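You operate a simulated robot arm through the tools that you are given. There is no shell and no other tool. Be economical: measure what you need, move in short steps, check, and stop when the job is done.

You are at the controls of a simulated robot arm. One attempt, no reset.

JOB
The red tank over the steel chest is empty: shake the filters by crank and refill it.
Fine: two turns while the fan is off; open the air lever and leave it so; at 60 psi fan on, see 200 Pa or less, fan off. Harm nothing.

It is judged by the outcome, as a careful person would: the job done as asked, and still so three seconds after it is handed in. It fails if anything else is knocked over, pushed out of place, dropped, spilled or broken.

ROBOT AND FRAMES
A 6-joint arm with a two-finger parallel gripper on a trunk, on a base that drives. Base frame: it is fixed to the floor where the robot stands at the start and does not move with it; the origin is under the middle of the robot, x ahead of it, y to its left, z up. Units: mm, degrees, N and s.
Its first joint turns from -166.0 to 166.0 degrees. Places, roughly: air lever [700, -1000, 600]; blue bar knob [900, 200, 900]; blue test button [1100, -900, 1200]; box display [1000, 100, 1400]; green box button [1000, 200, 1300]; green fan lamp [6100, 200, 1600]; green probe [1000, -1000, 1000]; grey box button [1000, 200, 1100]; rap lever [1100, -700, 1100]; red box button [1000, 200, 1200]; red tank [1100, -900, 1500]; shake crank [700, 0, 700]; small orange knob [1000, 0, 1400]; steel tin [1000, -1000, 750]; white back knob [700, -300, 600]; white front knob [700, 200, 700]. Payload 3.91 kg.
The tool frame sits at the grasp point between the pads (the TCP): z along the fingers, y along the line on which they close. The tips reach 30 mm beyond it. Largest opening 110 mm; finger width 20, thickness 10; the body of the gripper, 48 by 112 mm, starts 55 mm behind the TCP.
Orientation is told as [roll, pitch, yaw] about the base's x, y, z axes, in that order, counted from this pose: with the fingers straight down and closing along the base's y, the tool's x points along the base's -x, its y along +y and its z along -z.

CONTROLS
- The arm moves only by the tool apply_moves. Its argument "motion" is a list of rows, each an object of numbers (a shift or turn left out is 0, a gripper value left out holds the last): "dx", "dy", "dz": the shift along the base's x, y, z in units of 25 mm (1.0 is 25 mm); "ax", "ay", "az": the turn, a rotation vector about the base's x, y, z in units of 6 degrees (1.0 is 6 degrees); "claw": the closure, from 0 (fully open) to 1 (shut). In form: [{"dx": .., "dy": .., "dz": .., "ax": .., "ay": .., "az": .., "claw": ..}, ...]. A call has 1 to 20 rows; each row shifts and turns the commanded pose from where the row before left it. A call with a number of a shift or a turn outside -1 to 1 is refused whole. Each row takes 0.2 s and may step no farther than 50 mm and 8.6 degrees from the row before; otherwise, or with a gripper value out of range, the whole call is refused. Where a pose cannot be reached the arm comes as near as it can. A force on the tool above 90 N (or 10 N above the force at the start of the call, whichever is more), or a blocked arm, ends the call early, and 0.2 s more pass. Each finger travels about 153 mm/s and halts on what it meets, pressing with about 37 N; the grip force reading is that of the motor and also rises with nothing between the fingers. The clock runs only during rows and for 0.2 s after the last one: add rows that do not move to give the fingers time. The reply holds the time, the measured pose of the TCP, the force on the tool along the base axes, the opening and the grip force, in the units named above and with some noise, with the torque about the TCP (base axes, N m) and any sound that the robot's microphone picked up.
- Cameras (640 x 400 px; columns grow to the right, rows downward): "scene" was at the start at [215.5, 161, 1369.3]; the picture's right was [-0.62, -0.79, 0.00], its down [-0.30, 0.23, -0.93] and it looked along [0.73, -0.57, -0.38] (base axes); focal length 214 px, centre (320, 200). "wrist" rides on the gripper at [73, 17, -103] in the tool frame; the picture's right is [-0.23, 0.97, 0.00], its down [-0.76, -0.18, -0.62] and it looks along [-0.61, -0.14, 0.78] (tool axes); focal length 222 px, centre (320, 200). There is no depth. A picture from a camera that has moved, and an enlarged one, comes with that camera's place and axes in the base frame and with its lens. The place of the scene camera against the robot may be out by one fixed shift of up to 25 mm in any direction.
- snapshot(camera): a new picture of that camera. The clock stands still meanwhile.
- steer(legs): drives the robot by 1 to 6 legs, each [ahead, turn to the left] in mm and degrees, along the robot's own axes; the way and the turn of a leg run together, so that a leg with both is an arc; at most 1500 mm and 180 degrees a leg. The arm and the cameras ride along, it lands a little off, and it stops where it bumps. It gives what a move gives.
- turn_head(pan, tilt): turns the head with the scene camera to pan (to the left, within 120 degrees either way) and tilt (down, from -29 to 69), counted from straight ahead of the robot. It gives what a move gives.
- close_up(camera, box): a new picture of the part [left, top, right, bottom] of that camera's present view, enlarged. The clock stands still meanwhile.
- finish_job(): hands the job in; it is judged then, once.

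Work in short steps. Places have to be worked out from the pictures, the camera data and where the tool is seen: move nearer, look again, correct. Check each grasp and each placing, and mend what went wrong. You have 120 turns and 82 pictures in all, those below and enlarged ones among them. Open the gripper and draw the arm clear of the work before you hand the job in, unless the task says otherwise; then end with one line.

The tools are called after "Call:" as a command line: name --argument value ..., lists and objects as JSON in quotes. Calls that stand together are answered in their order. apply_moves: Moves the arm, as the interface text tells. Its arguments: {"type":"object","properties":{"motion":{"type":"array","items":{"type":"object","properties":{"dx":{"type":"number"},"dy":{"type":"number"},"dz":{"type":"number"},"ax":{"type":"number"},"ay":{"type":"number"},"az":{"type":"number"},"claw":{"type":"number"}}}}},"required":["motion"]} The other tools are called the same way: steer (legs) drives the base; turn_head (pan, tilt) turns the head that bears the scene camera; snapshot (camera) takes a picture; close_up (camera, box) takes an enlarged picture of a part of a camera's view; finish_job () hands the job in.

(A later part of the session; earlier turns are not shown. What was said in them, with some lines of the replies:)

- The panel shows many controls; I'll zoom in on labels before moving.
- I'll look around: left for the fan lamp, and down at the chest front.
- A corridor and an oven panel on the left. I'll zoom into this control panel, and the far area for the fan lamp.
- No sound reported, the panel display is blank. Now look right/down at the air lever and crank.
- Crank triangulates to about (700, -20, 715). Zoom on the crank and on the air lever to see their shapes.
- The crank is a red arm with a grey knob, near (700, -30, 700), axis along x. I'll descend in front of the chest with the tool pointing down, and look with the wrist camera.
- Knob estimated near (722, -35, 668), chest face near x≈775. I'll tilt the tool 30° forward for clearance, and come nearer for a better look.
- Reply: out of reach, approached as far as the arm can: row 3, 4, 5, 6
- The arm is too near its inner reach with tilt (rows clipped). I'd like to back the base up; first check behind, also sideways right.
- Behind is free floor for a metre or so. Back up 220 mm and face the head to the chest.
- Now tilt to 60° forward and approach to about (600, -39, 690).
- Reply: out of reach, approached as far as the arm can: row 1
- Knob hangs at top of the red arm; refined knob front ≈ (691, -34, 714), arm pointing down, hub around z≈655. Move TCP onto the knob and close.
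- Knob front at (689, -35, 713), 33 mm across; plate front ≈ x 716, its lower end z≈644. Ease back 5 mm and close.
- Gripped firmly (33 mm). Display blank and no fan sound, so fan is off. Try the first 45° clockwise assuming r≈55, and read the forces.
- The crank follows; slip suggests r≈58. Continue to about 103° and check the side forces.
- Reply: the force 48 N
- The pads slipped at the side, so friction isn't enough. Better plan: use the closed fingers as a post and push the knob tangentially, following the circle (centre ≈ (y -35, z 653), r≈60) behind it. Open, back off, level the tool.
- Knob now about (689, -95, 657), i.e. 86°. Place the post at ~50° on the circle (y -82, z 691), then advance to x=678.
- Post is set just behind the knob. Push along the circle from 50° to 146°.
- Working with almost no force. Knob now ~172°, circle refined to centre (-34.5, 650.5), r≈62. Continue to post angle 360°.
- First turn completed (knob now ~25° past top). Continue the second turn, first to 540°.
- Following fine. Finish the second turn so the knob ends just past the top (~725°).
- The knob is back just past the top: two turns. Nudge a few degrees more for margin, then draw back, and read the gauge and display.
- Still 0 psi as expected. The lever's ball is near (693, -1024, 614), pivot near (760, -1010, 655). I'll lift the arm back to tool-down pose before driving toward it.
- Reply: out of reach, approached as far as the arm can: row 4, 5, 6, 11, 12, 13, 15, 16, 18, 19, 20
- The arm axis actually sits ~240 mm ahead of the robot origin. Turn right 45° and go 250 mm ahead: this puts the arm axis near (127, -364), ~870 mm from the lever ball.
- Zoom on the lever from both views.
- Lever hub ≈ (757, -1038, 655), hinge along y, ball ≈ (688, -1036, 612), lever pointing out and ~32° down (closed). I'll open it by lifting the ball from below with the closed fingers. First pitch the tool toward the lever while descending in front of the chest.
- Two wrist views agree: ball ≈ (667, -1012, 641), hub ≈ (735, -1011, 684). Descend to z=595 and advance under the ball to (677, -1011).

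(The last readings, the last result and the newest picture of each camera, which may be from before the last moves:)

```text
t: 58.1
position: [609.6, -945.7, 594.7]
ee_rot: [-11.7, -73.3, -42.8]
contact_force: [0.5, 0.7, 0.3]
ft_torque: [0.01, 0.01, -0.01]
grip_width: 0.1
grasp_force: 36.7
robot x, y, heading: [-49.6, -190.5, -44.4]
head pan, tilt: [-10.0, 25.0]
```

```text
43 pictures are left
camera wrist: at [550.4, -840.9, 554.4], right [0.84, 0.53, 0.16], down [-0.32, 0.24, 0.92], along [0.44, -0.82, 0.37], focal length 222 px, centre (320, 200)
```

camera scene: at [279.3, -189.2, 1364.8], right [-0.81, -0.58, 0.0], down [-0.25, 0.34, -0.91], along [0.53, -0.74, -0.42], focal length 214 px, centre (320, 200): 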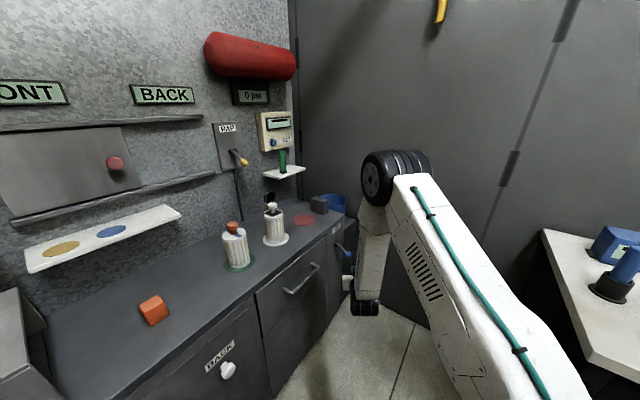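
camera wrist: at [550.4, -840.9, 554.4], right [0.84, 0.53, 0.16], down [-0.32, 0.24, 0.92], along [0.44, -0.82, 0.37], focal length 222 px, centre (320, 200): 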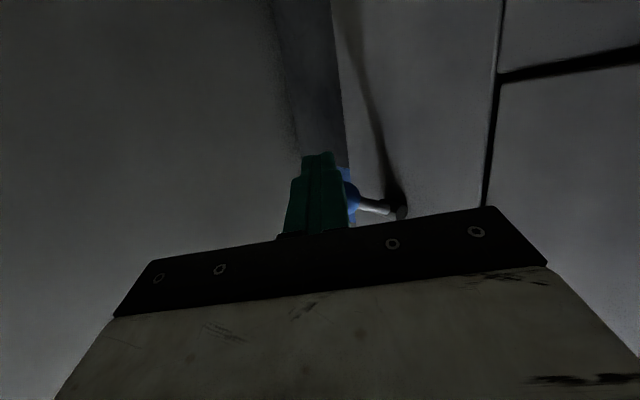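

Ball location confirmed. Advance under it.

Call:
apply_moves --motion '[{"dx": 0.9, "dy": -0.87}, {"dx": 0.9, "dy": -0.87}, {"dx": 0.9, "dy": -0.87}, {}, {"dz": 0.4}, {"dz": 0.4}, {}]'

Call:
snapshot --camera "wrist"

```text
t: 59.7
position: [675.2, -1012.1, 612.3]
ee_rot: [-11.6, -73.2, -43.1]
contact_force: [-8.3, 2.7, -7.3]
ft_torque: [-0.03, -0.14, -0.03]
grip_width: 0.0
grasp_force: 37.2
robot x, y, heading: [-44.1, -189.3, -44.6]
head pan, tilt: [-10.0, 25.0]
```

```text
42 pictures are left
camera wrist: at [617.4, -906.9, 573.5], right [0.84, 0.52, 0.16], down [-0.32, 0.24, 0.92], along [0.44, -0.82, 0.37], focal length 222 px, centre (320, 200)
```

wrist: 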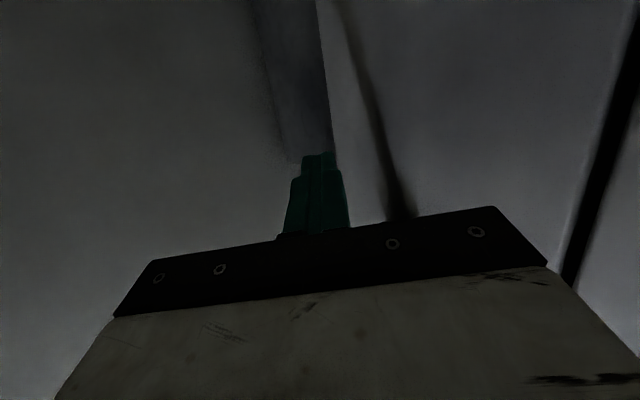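

Contact with the lever felt (~11 N). Lift in small steps.

Call:
apply_moves --motion '[{"dz": 0.4, "dx": -0.1}, {"dz": 0.4, "dx": -0.1}, {"dz": 0.4, "dx": -0.1}, {}]'

Call:
close_up --camera "scene" --box '[220, 80, 400, 320]'

```text
t: 60.7
position: [669.1, -1012.4, 644.1]
ee_rot: [-11.8, -73.2, -42.8]
contact_force: [0.4, -0.5, -0.8]
ft_torque: [-0.03, 0.02, -0.04]
grip_width: 0.2
grasp_force: 36.7
robot x, y, heading: [-44.3, -192.6, -44.3]
head pan, tilt: [-10.0, 25.0]
```

```text
1.67 times, centred on (310, 200) of scene
camera zoom: at [279.3, -189.2, 1364.8], right [-0.81, -0.58, 0.0], down [-0.25, 0.34, -0.91], along [0.53, -0.74, -0.42], focal length 358 px, centre (337, 200)
```

zoom: 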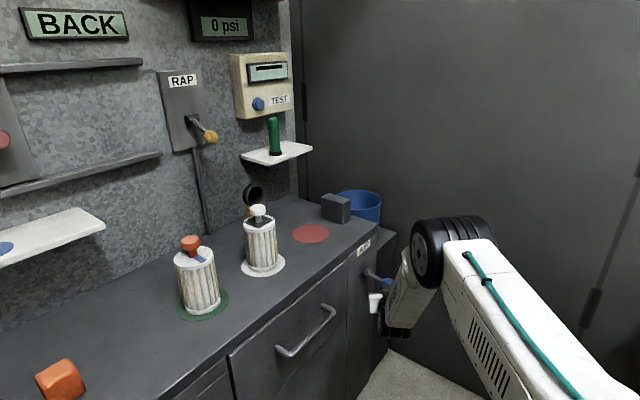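

The lever is coming up freely. Keep lifting.

Call:
apply_moves --motion '[{"dz": 0.4}, {"dz": 0.4}, {"dz": 0.4, "dx": 0.1}, {"dz": 0.4, "dx": 0.1}, {"dz": 0.4, "dx": 0.15}, {}]'

Call:
close_up --camera "scene" --box '[220, 80, 400, 320]'

Call:
snapshot --camera "wrist"

```text
t: 62.1
position: [677.9, -1010.5, 690.6]
ee_rot: [-11.7, -72.9, -43.0]
contact_force: [-6.5, 0.0, -20.6]
ft_torque: [0.0, -0.25, 0.0]
grip_width: 0.0
grasp_force: 37.0
robot x, y, heading: [-43.9, -193.9, -44.4]
head pan, tilt: [-10.0, 25.0]
```

```text
1.67 times, centred on (310, 200) of scene
camera zoom: at [279.7, -190.1, 1364.7], right [-0.81, -0.58, 0.0], down [-0.25, 0.34, -0.91], along [0.53, -0.74, -0.42], focal length 358 px, centre (337, 200)
```

zoom: 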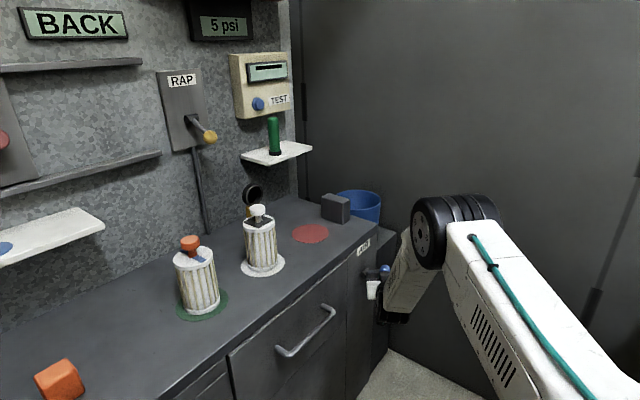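

```text
39 pictures are left
camera wrist: at [618.5, -905.9, 651.5], right [0.84, 0.52, 0.16], down [-0.32, 0.23, 0.92], along [0.44, -0.82, 0.36], focal length 222 px, centre (320, 200)
```

wrist: 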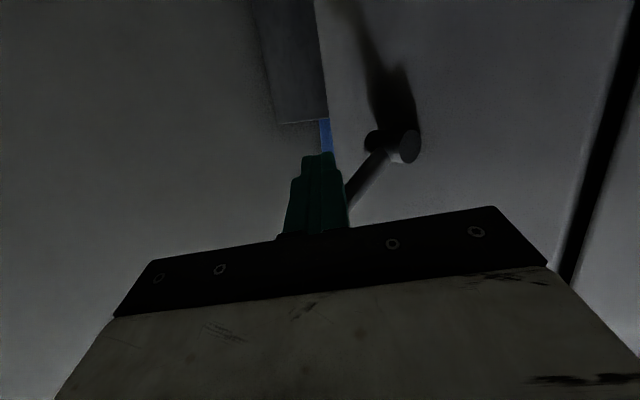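

5 psi now and 20 N at the upper stop: the air is open. Lower and draw back, then see if the lever stays.

Call:
apply_moves --motion '[{"dz": -0.5}, {"dz": -1}, {"dx": -0.7, "dy": 0.8, "dz": -0.4}, {"dx": -0.9, "dy": 0.9}, {"dx": -0.9, "dy": 0.9}, {"dx": -0.9, "dy": 0.9}, {"dx": -0.9, "dy": 0.9}, {"dx": -0.5, "dy": 0.9}]'

Call:
close_up --camera "scene" --box '[220, 80, 400, 320]'

Call:
snapshot --camera "wrist"

```text
t: 63.9
position: [557.5, -879.1, 648.3]
ee_rot: [-11.9, -73.2, -42.8]
contact_force: [0.4, 0.4, 0.4]
ft_torque: [-0.02, -0.04, 0.01]
grip_width: 0.0
grasp_force: 37.1
robot x, y, heading: [-43.7, -190.7, -44.5]
head pan, tilt: [-10.0, 25.0]
```

```text
1.67 times, centred on (310, 200) of scene
camera zoom: at [279.3, -189.3, 1364.8], right [-0.81, -0.58, 0.0], down [-0.25, 0.34, -0.91], along [0.53, -0.74, -0.42], focal length 358 px, centre (337, 200)
```

zoom: 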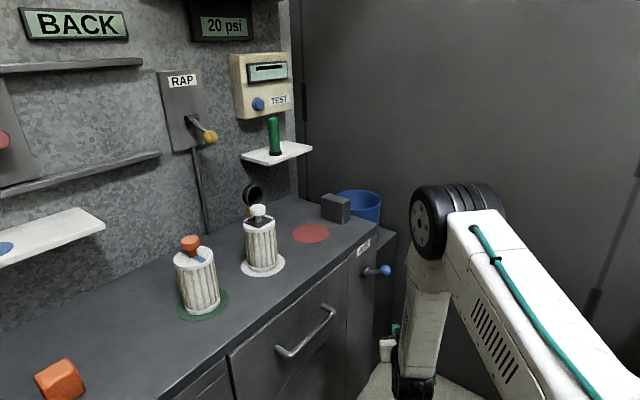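

```text
37 pictures are left
camera wrist: at [499.3, -773.8, 607.5], right [0.84, 0.53, 0.16], down [-0.33, 0.24, 0.92], along [0.44, -0.82, 0.37], focal length 222 px, centre (320, 200)
```

wrist: 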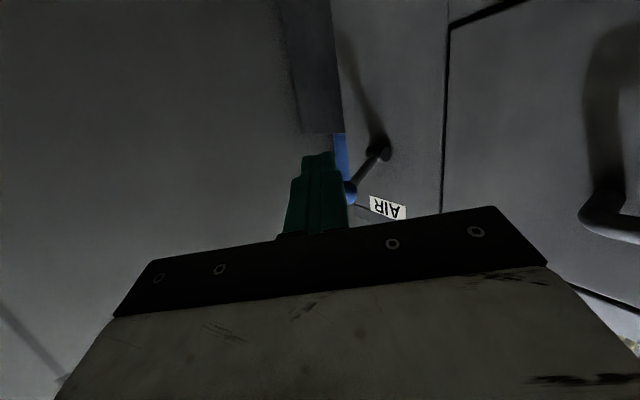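

Lever stays up and the tank is rising (20 psi). Now raise the arm high before driving to the fan panel.

Call:
apply_moves --motion '[{"dz": 1}, {"dz": 1}, {"dz": 1}, {"dz": 1}, {"dz": 1}, {"dz": 1}, {"dz": 1}, {"dz": 1}, {"dz": 1}, {"dz": 1}, {"dz": 1}, {"dz": 1}, {"dz": 1}, {"dz": 1}, {"dz": 1}, {"dz": 1}, {"dz": 1}, {"dz": 1}, {"dz": 1}, {"dz": 1}]'

Call:
close_up --camera "scene" --box '[200, 60, 400, 260]'

```text
t: 68.1
position: [558.3, -880.5, 1147.8]
ee_rot: [-11.8, -73.3, -42.7]
contact_force: [0.4, -0.7, -0.7]
ft_torque: [-0.02, 0.04, -0.01]
grip_width: 0.1
grasp_force: 36.8
robot x, y, heading: [-43.2, -193.3, -44.5]
head pan, tilt: [-10.0, 25.0]
```

```text
2.00 times, centred on (300, 160) of scene
camera zoom: at [279.3, -189.4, 1364.8], right [-0.81, -0.58, 0.0], down [-0.25, 0.34, -0.91], along [0.53, -0.74, -0.42], focal length 429 px, centre (360, 280)
```

zoom: 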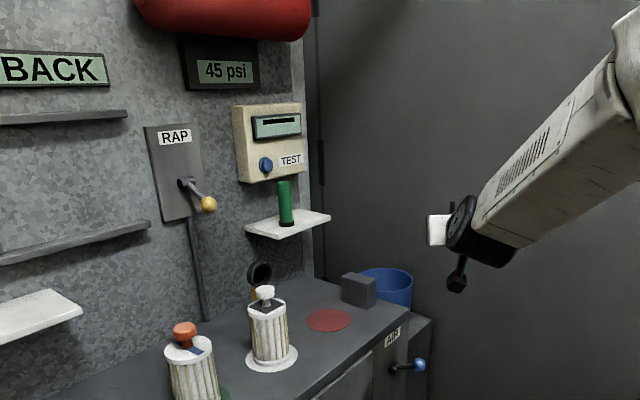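

45 psi and climbing. Raise a bit more, then drive back to the starting place facing the panel.

Call:
apply_moves --motion '[{"dz": 1}, {"dz": 1}, {"dz": 1}, {"dz": 1}]'

Call:
steer --legs '[[-250, 0], [0, 44.5]]'

Call:
turn_head --pan -5 --tilt 20

Call:
snapshot --camera "scene"

```text
t: 69.1
position: [560.4, -877.7, 1247.3]
ee_rot: [-11.8, -73.3, -42.8]
contact_force: [0.3, -0.6, 0.9]
ft_torque: [-0.01, 0.0, -0.02]
grip_width: 0.1
grasp_force: 36.7
robot x, y, heading: [-46.2, -190.8, -44.1]
head pan, tilt: [-10.0, 25.0]
```

```text
t: 72.9
position: [691.4, -93.9, 1248.4]
ee_rot: [-11.7, -73.3, 1.2]
contact_force: [0.8, -0.1, 0.7]
ft_torque: [-0.03, -0.03, 0.01]
grip_width: 0.0
grasp_force: 37.0
robot x, y, heading: [-220.7, -16.5, -0.4]
head pan, tilt: [-10.0, 25.0]
```

```text
t: 73.6
position: [690.6, -92.7, 1248.1]
ee_rot: [-11.8, -73.4, 1.1]
contact_force: [0.3, 0.9, 0.6]
ft_torque: [0.06, 0.01, -0.02]
grip_width: 0.0
grasp_force: 36.5
robot x, y, heading: [-218.8, -12.2, -0.5]
head pan, tilt: [-5.0, 20.0]
```

```text
35 pictures are left
camera scene: at [16.0, 208.8, 1372.9], right [-0.1, -1.0, 0.0], down [-0.34, 0.03, -0.94], along [0.94, -0.09, -0.34], focal length 214 px, centre (320, 200)
```

scene: 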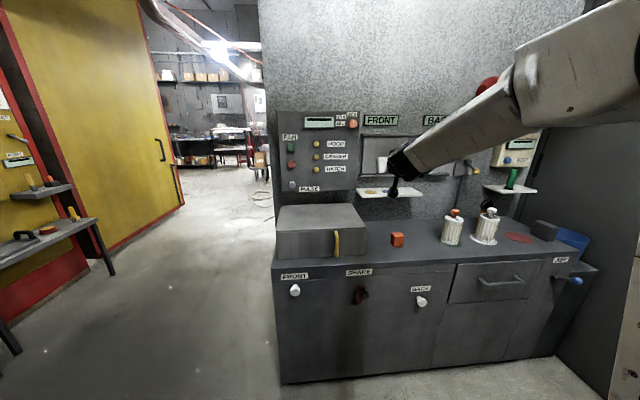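

Advance 130 mm, then bring the closed fingers in front of the green button with the tool level.

Call:
steer --legs '[[130, 0]]'

Call:
apply_moves --motion '[{"dy": 1, "ay": -0.91, "az": 0.66}, {"dy": 1, "ay": -0.91, "az": 0.66}, {"dy": 1, "ay": -0.91, "az": 0.66}, {"dy": 1}, {"dy": 1}, {"dy": 1}, {"dy": 1}, {"dy": 1}, {"dy": 1}, {"dy": 1}, {"dy": 1}, {"dy": 1}, {"dy": 1}, {}]'

Call:
snapshot --camera "wrist"

Call:
snapshot --camera "scene"

```text
t: 74.9
position: [825.7, -95.4, 1247.6]
ee_rot: [-11.8, -73.3, 1.0]
contact_force: [0.5, 0.6, 0.4]
ft_torque: [-0.01, 0.02, -0.03]
grip_width: 0.1
grasp_force: 36.4
robot x, y, heading: [-86.0, -12.7, -0.4]
head pan, tilt: [-5.0, 20.0]
```

```text
t: 77.9
position: [826.4, 230.2, 1247.8]
ee_rot: [-87.9, -88.1, 88.9]
contact_force: [0.7, 0.7, -0.3]
ft_torque: [0.01, 0.01, 0.0]
grip_width: 0.4
grasp_force: 36.4
robot x, y, heading: [-84.4, -19.1, -0.5]
head pan, tilt: [-5.0, 20.0]
```

```text
34 pictures are left
camera wrist: at [723.4, 242.6, 1176.6], right [-0.02, 0.98, 0.19], down [-0.62, -0.16, 0.77], along [0.78, -0.11, 0.61], focal length 222 px, centre (320, 200)
```

wrist: 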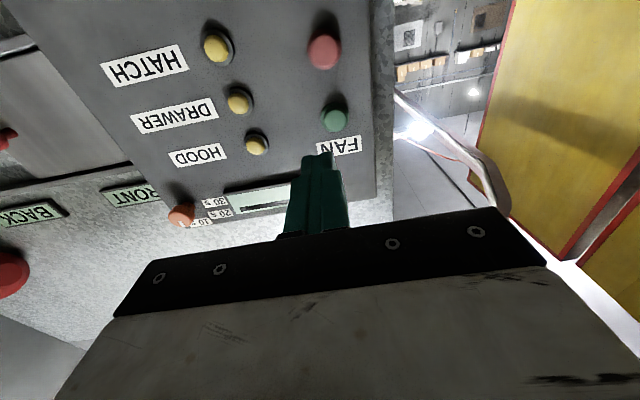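

```text
33 pictures are left
camera scene: at [151.4, 207.3, 1372.9], right [-0.1, -1.0, 0.0], down [-0.34, 0.03, -0.94], along [0.94, -0.09, -0.34], focal length 214 px, centre (320, 200)
```

scene: 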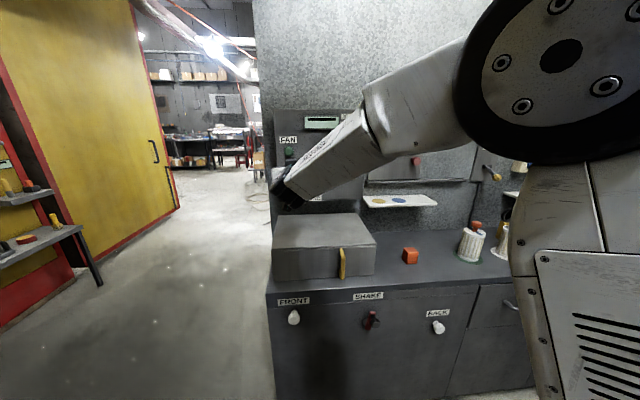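

Green button triangulates to about (1000, 246, 1267), red ≈ (1000, 249, 1195). Align 40 mm in front of green; turn the head to read the tank pressure.

Call:
apply_moves --motion '[{"dy": 0.64, "dz": 0.76}, {"dx": 1}, {"dx": 1}, {"dx": 1}, {"dx": 1}, {}]'

Call:
snapshot --camera "wrist"

Call:
turn_head --pan -40 --tilt 0

Call:
snapshot --camera "scene"

```text
t: 79.3
position: [926.2, 246.9, 1267.5]
ee_rot: [-87.8, -88.0, 88.9]
contact_force: [0.1, -0.4, -0.6]
ft_torque: [0.01, 0.0, 0.03]
grip_width: 0.2
grasp_force: 37.1
robot x, y, heading: [-86.9, -18.2, -0.4]
head pan, tilt: [-5.0, 20.0]
```

```text
32 pictures are left
camera wrist: at [822.8, 258.5, 1195.5], right [-0.02, 0.98, 0.19], down [-0.62, -0.16, 0.77], along [0.78, -0.11, 0.61], focal length 222 px, centre (320, 200)
```

wrist: 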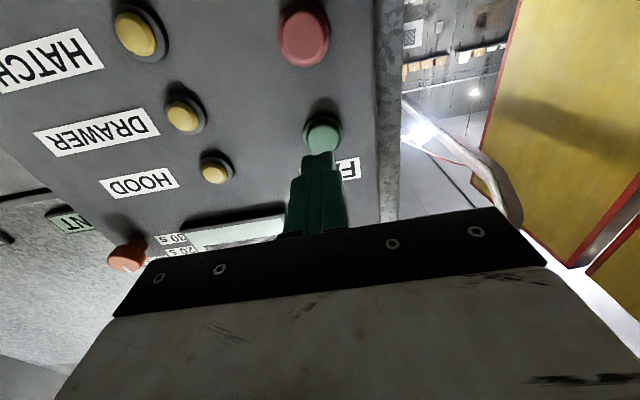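

```text
t: 80.3
position: [926.7, 246.5, 1266.8]
ee_rot: [-87.9, -88.0, 88.9]
contact_force: [1.1, -0.1, -0.3]
ft_torque: [0.0, 0.01, 0.01]
grip_width: 0.0
grasp_force: 37.2
robot x, y, heading: [-85.9, -17.1, -0.3]
head pan, tilt: [-40.0, 0.0]
```

```text
31 pictures are left
camera scene: at [127.1, 157.9, 1405.1], right [-0.65, -0.76, 0.0], down [0.0, 0.0, -1.0], along [0.76, -0.65, 0.0], focal length 214 px, centre (320, 200)
```

scene: 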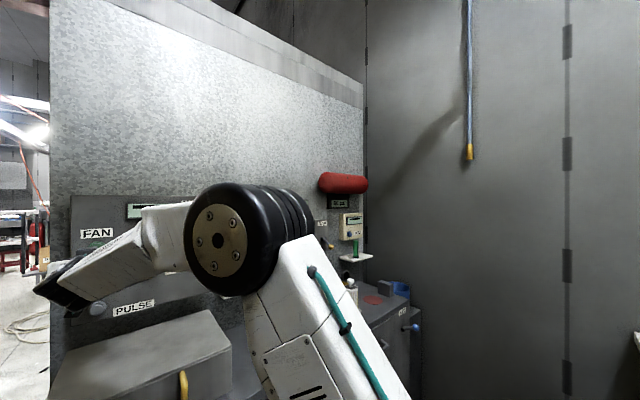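

Call:
close_up --camera "scene" --box '[315, 165, 415, 265]'

Call:
close_up --camera "scene" --box '[60, 180, 220, 330]'

```text
4.00 times, centred on (365, 215) of scene
camera zoom: at [127.1, 157.9, 1405.1], right [-0.65, -0.76, 0.0], down [0.0, 0.0, -1.0], along [0.76, -0.65, 0.0], focal length 858 px, centre (140, 140)
```

zoom: 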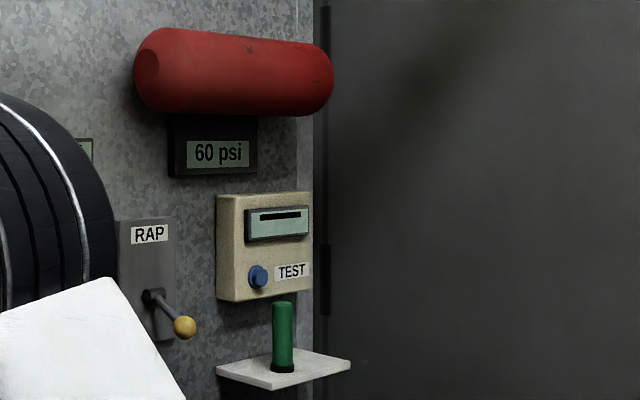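

```text
2.67 times, centred on (140, 255) of scene
camera zoom: at [127.1, 157.9, 1405.1], right [-0.65, -0.76, 0.0], down [0.0, 0.0, -1.0], along [0.76, -0.65, 0.0], focal length 572 px, centre (800, 53)
```

zoom: 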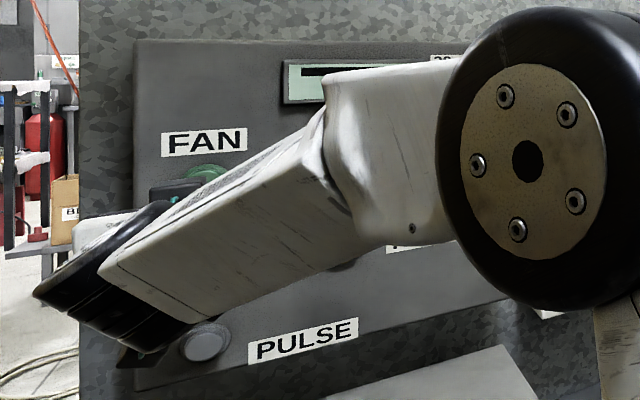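

60 psi reached. Press the green fan button gently in small steps.

Call:
apply_moves --motion '[{"dx": 0.6}, {"dx": 0.4}, {"dx": 0.2}, {"dx": 0.2}]'

```text
t: 81.3
position: [960.9, 245.9, 1267.3]
ee_rot: [-87.2, -88.1, 88.1]
contact_force: [0.1, -0.5, -0.1]
ft_torque: [0.01, 0.04, -0.02]
grip_width: 0.1
grasp_force: 37.2
robot x, y, heading: [-85.0, -17.4, -0.5]
head pan, tilt: [-40.0, 0.0]
```

Call:
apply_moves --motion '[{"dx": 0.2}, {"dx": 0.2}, {"dx": 0.16}]'

Call:
snapshot --camera "wrist"

```text
t: 82.1
position: [974.3, 245.9, 1267.3]
ee_rot: [-87.8, -88.1, 88.8]
contact_force: [-0.1, 0.0, 0.9]
ft_torque: [0.0, 0.0, -0.01]
grip_width: 0.0
grasp_force: 36.7
robot x, y, heading: [-86.4, -14.3, -0.4]
head pan, tilt: [-40.0, 0.0]
```

```text
28 pictures are left
camera wrist: at [870.9, 257.5, 1196.0], right [-0.02, 0.98, 0.19], down [-0.62, -0.16, 0.77], along [0.78, -0.11, 0.61], focal length 222 px, centre (320, 200)
```

wrist: 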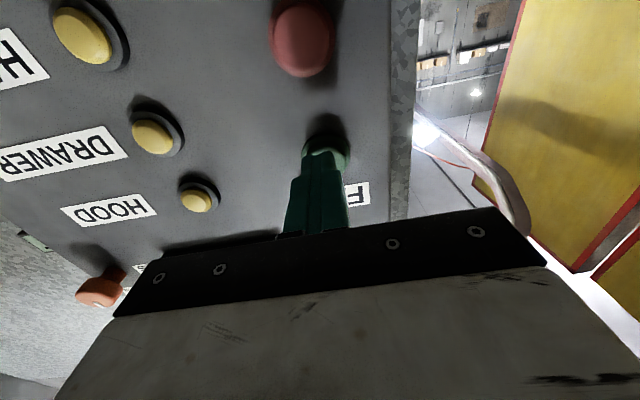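

Tip is nearly touching. A few more millimetres.

Call:
apply_moves --motion '[{"dx": 0.16}, {"dx": 0.16}]'

```text
t: 82.7
position: [982.3, 245.0, 1267.4]
ee_rot: [-88.8, -88.1, 89.7]
contact_force: [-0.7, -0.2, -1.0]
ft_torque: [-0.01, 0.01, 0.01]
grip_width: 0.1
grasp_force: 36.9
robot x, y, heading: [-89.1, -16.9, -0.3]
head pan, tilt: [-40.0, 0.0]
```

Call:
apply_moves --motion '[{"dx": 0.16}, {"dx": 0.16}]'

```text
t: 83.3
position: [989.7, 246.1, 1266.8]
ee_rot: [-87.7, -88.0, 88.7]
contact_force: [0.0, 0.2, 0.0]
ft_torque: [-0.02, -0.01, 0.02]
grip_width: 0.1
grasp_force: 37.3
robot x, y, heading: [-84.6, -15.1, -0.7]
head pan, tilt: [-40.0, 0.0]
```

Call:
apply_moves --motion '[{"dx": 0.16}, {"dx": 0.16}]'

Call:
snapshot --camera "wrist"

```text
t: 83.9
position: [998.0, 245.4, 1268.1]
ee_rot: [-87.7, -88.0, 88.7]
contact_force: [-17.9, -3.5, -4.3]
ft_torque: [-0.02, -0.03, -0.1]
grip_width: 0.0
grasp_force: 37.3
robot x, y, heading: [-89.6, -17.2, -0.6]
head pan, tilt: [-40.0, 0.0]
heard: click
```

```text
27 pictures are left
camera wrist: at [894.1, 258.1, 1195.6], right [-0.02, 0.98, 0.19], down [-0.62, -0.16, 0.77], along [0.78, -0.11, 0.61], focal length 222 px, centre (320, 200)
```

wrist: 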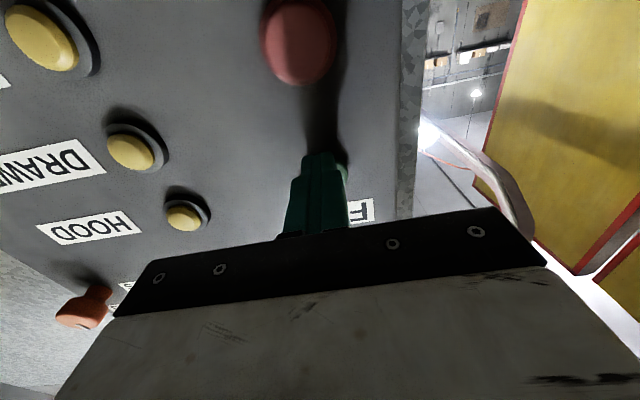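

Click heard. Back off 40 mm and look at the display.

Call:
apply_moves --motion '[{"dx": -0.8}, {"dx": -0.8}, {}]'

Call:
turn_head --pan 20 --tilt 5

Call:
snapshot --camera "scene"

```text
t: 84.7
position: [958.9, 246.4, 1267.3]
ee_rot: [-88.0, -88.0, 89.0]
contact_force: [-0.1, 0.6, 0.7]
ft_torque: [0.0, -0.02, 0.04]
grip_width: 0.0
grasp_force: 36.8
robot x, y, heading: [-86.0, -14.0, -0.7]
head pan, tilt: [-40.0, 0.0]
```

```text
t: 86.0
position: [958.8, 245.2, 1266.9]
ee_rot: [-87.9, -88.0, 88.9]
contact_force: [1.0, -0.4, 0.3]
ft_torque: [-0.01, -0.01, -0.01]
grip_width: 0.0
grasp_force: 37.0
robot x, y, heading: [-88.5, -15.2, -0.4]
head pan, tilt: [20.0, 5.0]
```

```text
26 pictures are left
camera scene: at [145.3, 246.9, 1397.3], right [0.33, -0.94, 0.0], down [-0.08, -0.03, -1.0], along [0.94, 0.33, -0.09], focal length 214 px, centre (320, 200)
```

scene: 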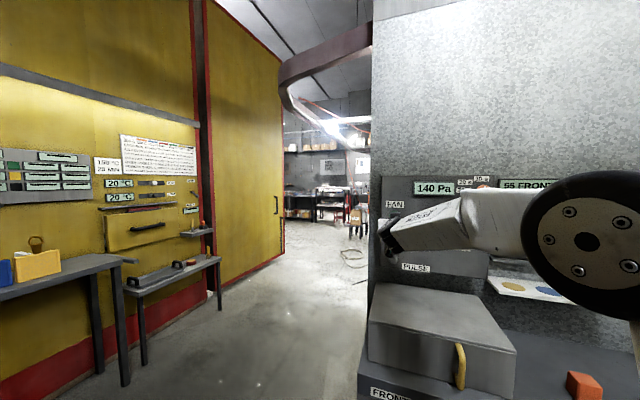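

Fan is on and the display reads 140 Pa. Zoom to confirm it has settled.

Call:
close_up --camera "scene" --box '[375, 165, 575, 290]'

Call:
apply_moves --motion '[{}, {}, {}, {}, {}]'

Call:
close_up --camera "scene" --box '[375, 165, 575, 290]'

```text
3.20 times, centred on (475, 228) of scene
camera zoom: at [145.3, 246.9, 1397.3], right [0.33, -0.94, 0.0], down [-0.08, -0.03, -1.0], along [0.94, 0.33, -0.09], focal length 686 px, centre (-176, 112)
```

zoom: 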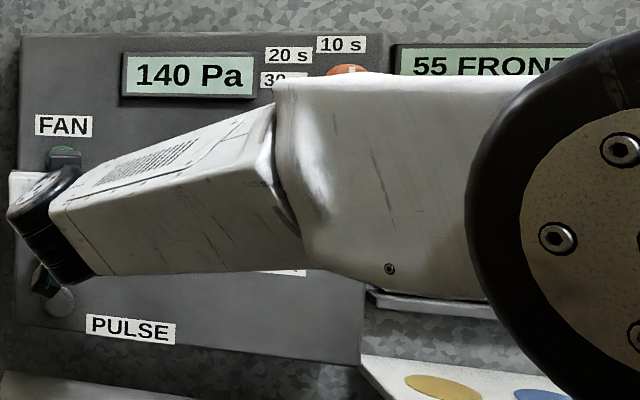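

```text
t: 87.2
position: [959.1, 245.9, 1267.7]
ee_rot: [-87.9, -88.0, 88.8]
contact_force: [0.4, 0.0, -0.4]
ft_torque: [0.02, 0.03, 0.02]
grip_width: 0.0
grasp_force: 36.9
robot x, y, heading: [-87.3, -14.8, -0.5]
head pan, tilt: [20.0, 5.0]
```

```text
3.20 times, centred on (475, 228) of scene
camera zoom: at [145.3, 247.0, 1397.2], right [0.33, -0.94, 0.0], down [-0.08, -0.03, -1.0], along [0.94, 0.33, -0.09], focal length 686 px, centre (-176, 112)
```

zoom: 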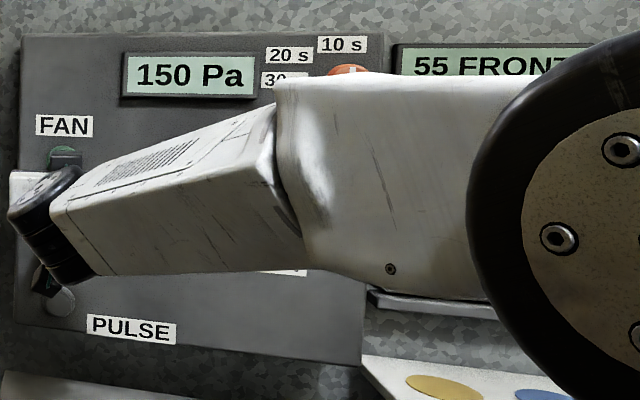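

150 Pa, perhaps still creeping. Move in front of the red button meanwhile and read again.

Call:
apply_moves --motion '[{"dz": -1}, {"dz": -1}, {"dz": -0.85, "dy": 0.08}, {}, {}, {}]'

Call:
close_up --camera "scene" --box '[375, 165, 575, 290]'

Call:
snapshot --camera "wrist"

```text
t: 88.6
position: [958.6, 248.7, 1197.1]
ee_rot: [-87.9, -88.0, 88.9]
contact_force: [-0.3, -0.3, -0.8]
ft_torque: [0.0, -0.02, -0.03]
grip_width: 0.2
grasp_force: 36.3
robot x, y, heading: [-85.2, -16.9, -0.7]
head pan, tilt: [20.0, 5.0]
```

```text
3.20 times, centred on (475, 228) of scene
camera zoom: at [145.3, 247.0, 1397.2], right [0.33, -0.94, 0.0], down [-0.08, -0.03, -1.0], along [0.94, 0.33, -0.09], focal length 686 px, centre (-176, 112)
```

zoom: 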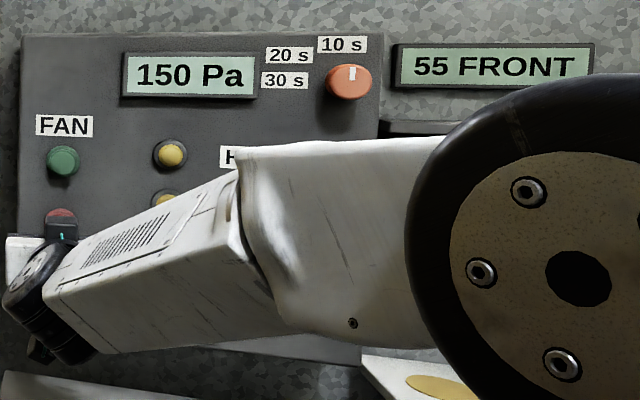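

```text
22 pictures are left
camera wrist: at [855.5, 259.9, 1125.3], right [-0.02, 0.98, 0.19], down [-0.62, -0.16, 0.77], along [0.78, -0.11, 0.61], focal length 222 px, centre (320, 200)
```

wrist: 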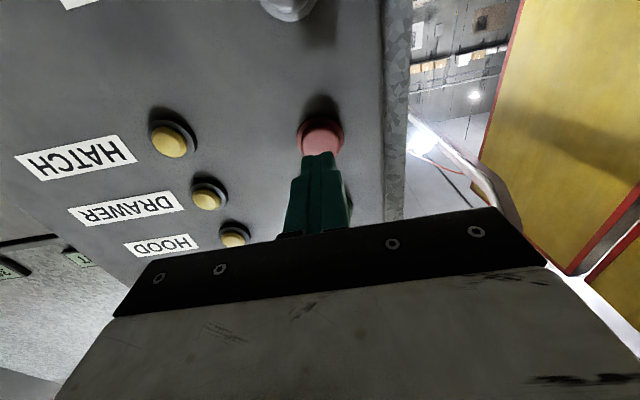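

Steady at 150 Pa, under 200. Aligned with the red button; press it.

Call:
apply_moves --motion '[{"dx": 0.6}, {"dx": 0.4}, {"dx": 0.24}, {}]'

Call:
apply_moves --motion '[{"dx": 0.16}, {"dx": 0.16}]'

```text
t: 89.6
position: [990.1, 245.4, 1197.8]
ee_rot: [-88.0, -88.0, 89.1]
contact_force: [0.4, -0.2, 0.9]
ft_torque: [-0.05, -0.01, 0.02]
grip_width: 0.1
grasp_force: 37.1
robot x, y, heading: [-85.2, -14.4, -0.4]
head pan, tilt: [20.0, 5.0]
```

```text
t: 90.2
position: [997.0, 246.8, 1197.0]
ee_rot: [-87.8, -88.0, 88.9]
contact_force: [-14.7, -3.4, -1.6]
ft_torque: [-0.08, -0.03, -0.09]
grip_width: 0.1
grasp_force: 36.7
robot x, y, heading: [-86.5, -19.5, -0.6]
head pan, tilt: [20.0, 5.0]
heard: click
```

Click heard on the red button. Back well off and check the display and the pressure.

Call:
apply_moves --motion '[{"dx": -0.8}, {"dx": -1}, {"dx": -1}, {"dx": -1}, {"dx": -1}, {"dx": -1}, {"dx": -1}, {"dx": -1, "claw": 0}, {"claw": 0}, {"claw": 0}]'

Call:
close_up --camera "scene" --box '[375, 165, 575, 290]'

Call:
turn_head --pan -40 --tilt 15

Call:
snapshot --camera "scene"

```text
t: 92.4
position: [802.5, 246.5, 1194.5]
ee_rot: [-88.1, -88.1, 89.1]
contact_force: [0.4, -0.3, 0.3]
ft_torque: [0.01, -0.04, 0.0]
grip_width: 110.0
grasp_force: 0.1
robot x, y, heading: [-81.5, -16.6, -0.4]
head pan, tilt: [20.0, 5.0]
```

```text
3.20 times, centred on (475, 228) of scene
camera zoom: at [145.3, 247.0, 1397.2], right [0.33, -0.94, 0.0], down [-0.08, -0.03, -1.0], along [0.94, 0.33, -0.09], focal length 686 px, centre (-176, 112)
```

zoom: 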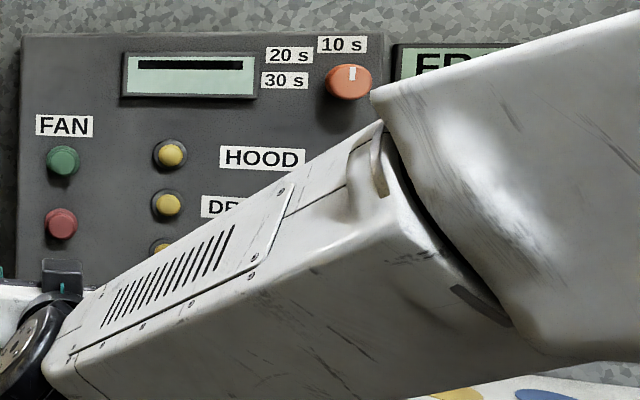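

```text
t: 93.7
position: [802.0, 246.9, 1194.8]
ee_rot: [-88.0, -88.0, 89.0]
contact_force: [-0.5, -0.1, -0.8]
ft_torque: [0.03, -0.01, 0.02]
grip_width: 109.8
grasp_force: 0.2
robot x, y, heading: [-83.8, -14.8, -0.2]
head pan, tilt: [-40.0, 15.0]
```

```text
20 pictures are left
camera scene: at [129.7, 155.7, 1381.1], right [-0.65, -0.76, 0.0], down [-0.2, 0.17, -0.97], along [0.73, -0.63, -0.26], focal length 214 px, centre (320, 200)
```

scene: 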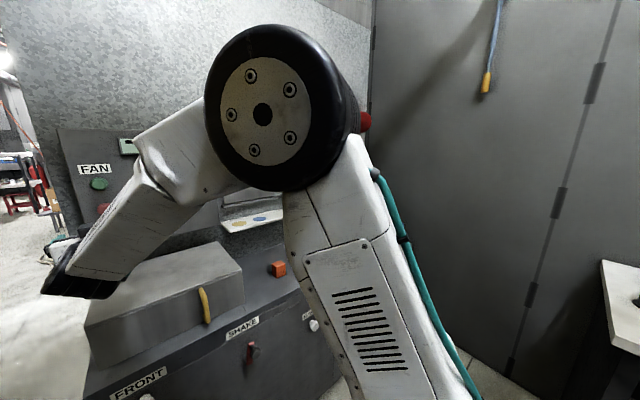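

Fan display is blank, so it's off. Back the robot to draw clear, then view the tank and lever a last time.

Call:
steer --legs '[[-140, 0]]'

Call:
turn_head --pan -45 --tilt 12

Call:
apply_moves --motion '[{"dy": 1}, {"dy": 1}, {"dy": 1}, {"dy": 1}, {"dy": 1}, {"dy": 1}]'

Call:
snapshot --camera "scene"

```text
t: 95.0
position: [662.3, 247.1, 1195.7]
ee_rot: [-88.1, -87.9, 89.0]
contact_force: [-0.7, -1.0, 0.6]
ft_torque: [0.02, -0.01, 0.04]
grip_width: 110.0
grasp_force: 0.1
robot x, y, heading: [-226.8, -17.0, -0.7]
head pan, tilt: [-40.0, 15.0]
```

```text
t: 95.7
position: [662.0, 246.8, 1195.4]
ee_rot: [-88.2, -87.9, 89.2]
contact_force: [-0.2, -0.4, -0.5]
ft_torque: [-0.02, 0.0, 0.0]
grip_width: 110.2
grasp_force: 0.0
robot x, y, heading: [-228.0, -14.2, -0.7]
head pan, tilt: [-45.0, 12.0]
```

```text
t: 97.1
position: [661.1, 397.6, 1195.2]
ee_rot: [-87.5, -88.0, 88.4]
contact_force: [0.0, -0.4, 0.2]
ft_torque: [0.0, -0.02, 0.03]
grip_width: 109.9
grasp_force: 0.0
robot x, y, heading: [-226.2, -16.1, -0.4]
head pan, tilt: [-45.0, 12.0]
```

```text
19 pictures are left
camera scene: at [-16.5, 151.0, 1386.0], right [-0.71, -0.7, 0.0], down [-0.15, 0.15, -0.98], along [0.68, -0.7, -0.21], focal length 214 px, centre (320, 200)
```

scene: 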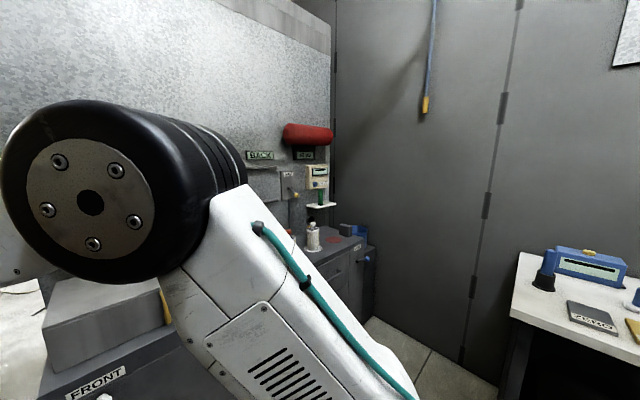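

Call:
close_up --camera "scene" --box '[240, 115, 390, 285]'

```text
2.35 times, centred on (315, 200) of scene
camera zoom: at [-16.5, 151.0, 1386.0], right [-0.71, -0.7, 0.0], down [-0.15, 0.15, -0.98], along [0.68, -0.7, -0.21], focal length 505 px, centre (332, 200)
```

zoom: 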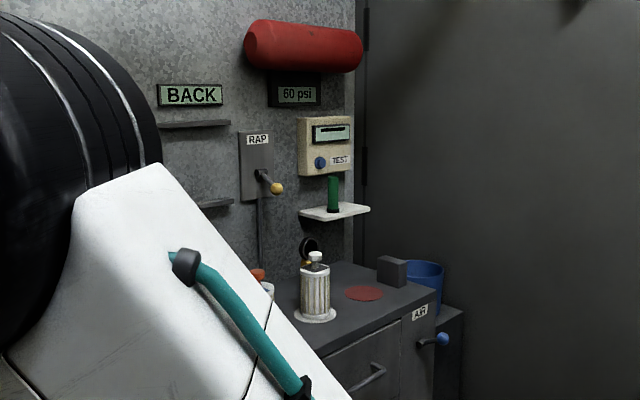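

The tank holds 60 psi, the air lever is still up (open), the fan is off, and the gripper is open and clear. I'm handing the job in.

Call:
finish_job

```text
The job is handed in.
```

The job is done and handed in: I turned the shake crank two full turns (a few degrees over) with the fan off, opened the air lever and left it open, and the red tank reached 60 psi; with the fan on the display read a steady 150 Pa, and the fan is off again.
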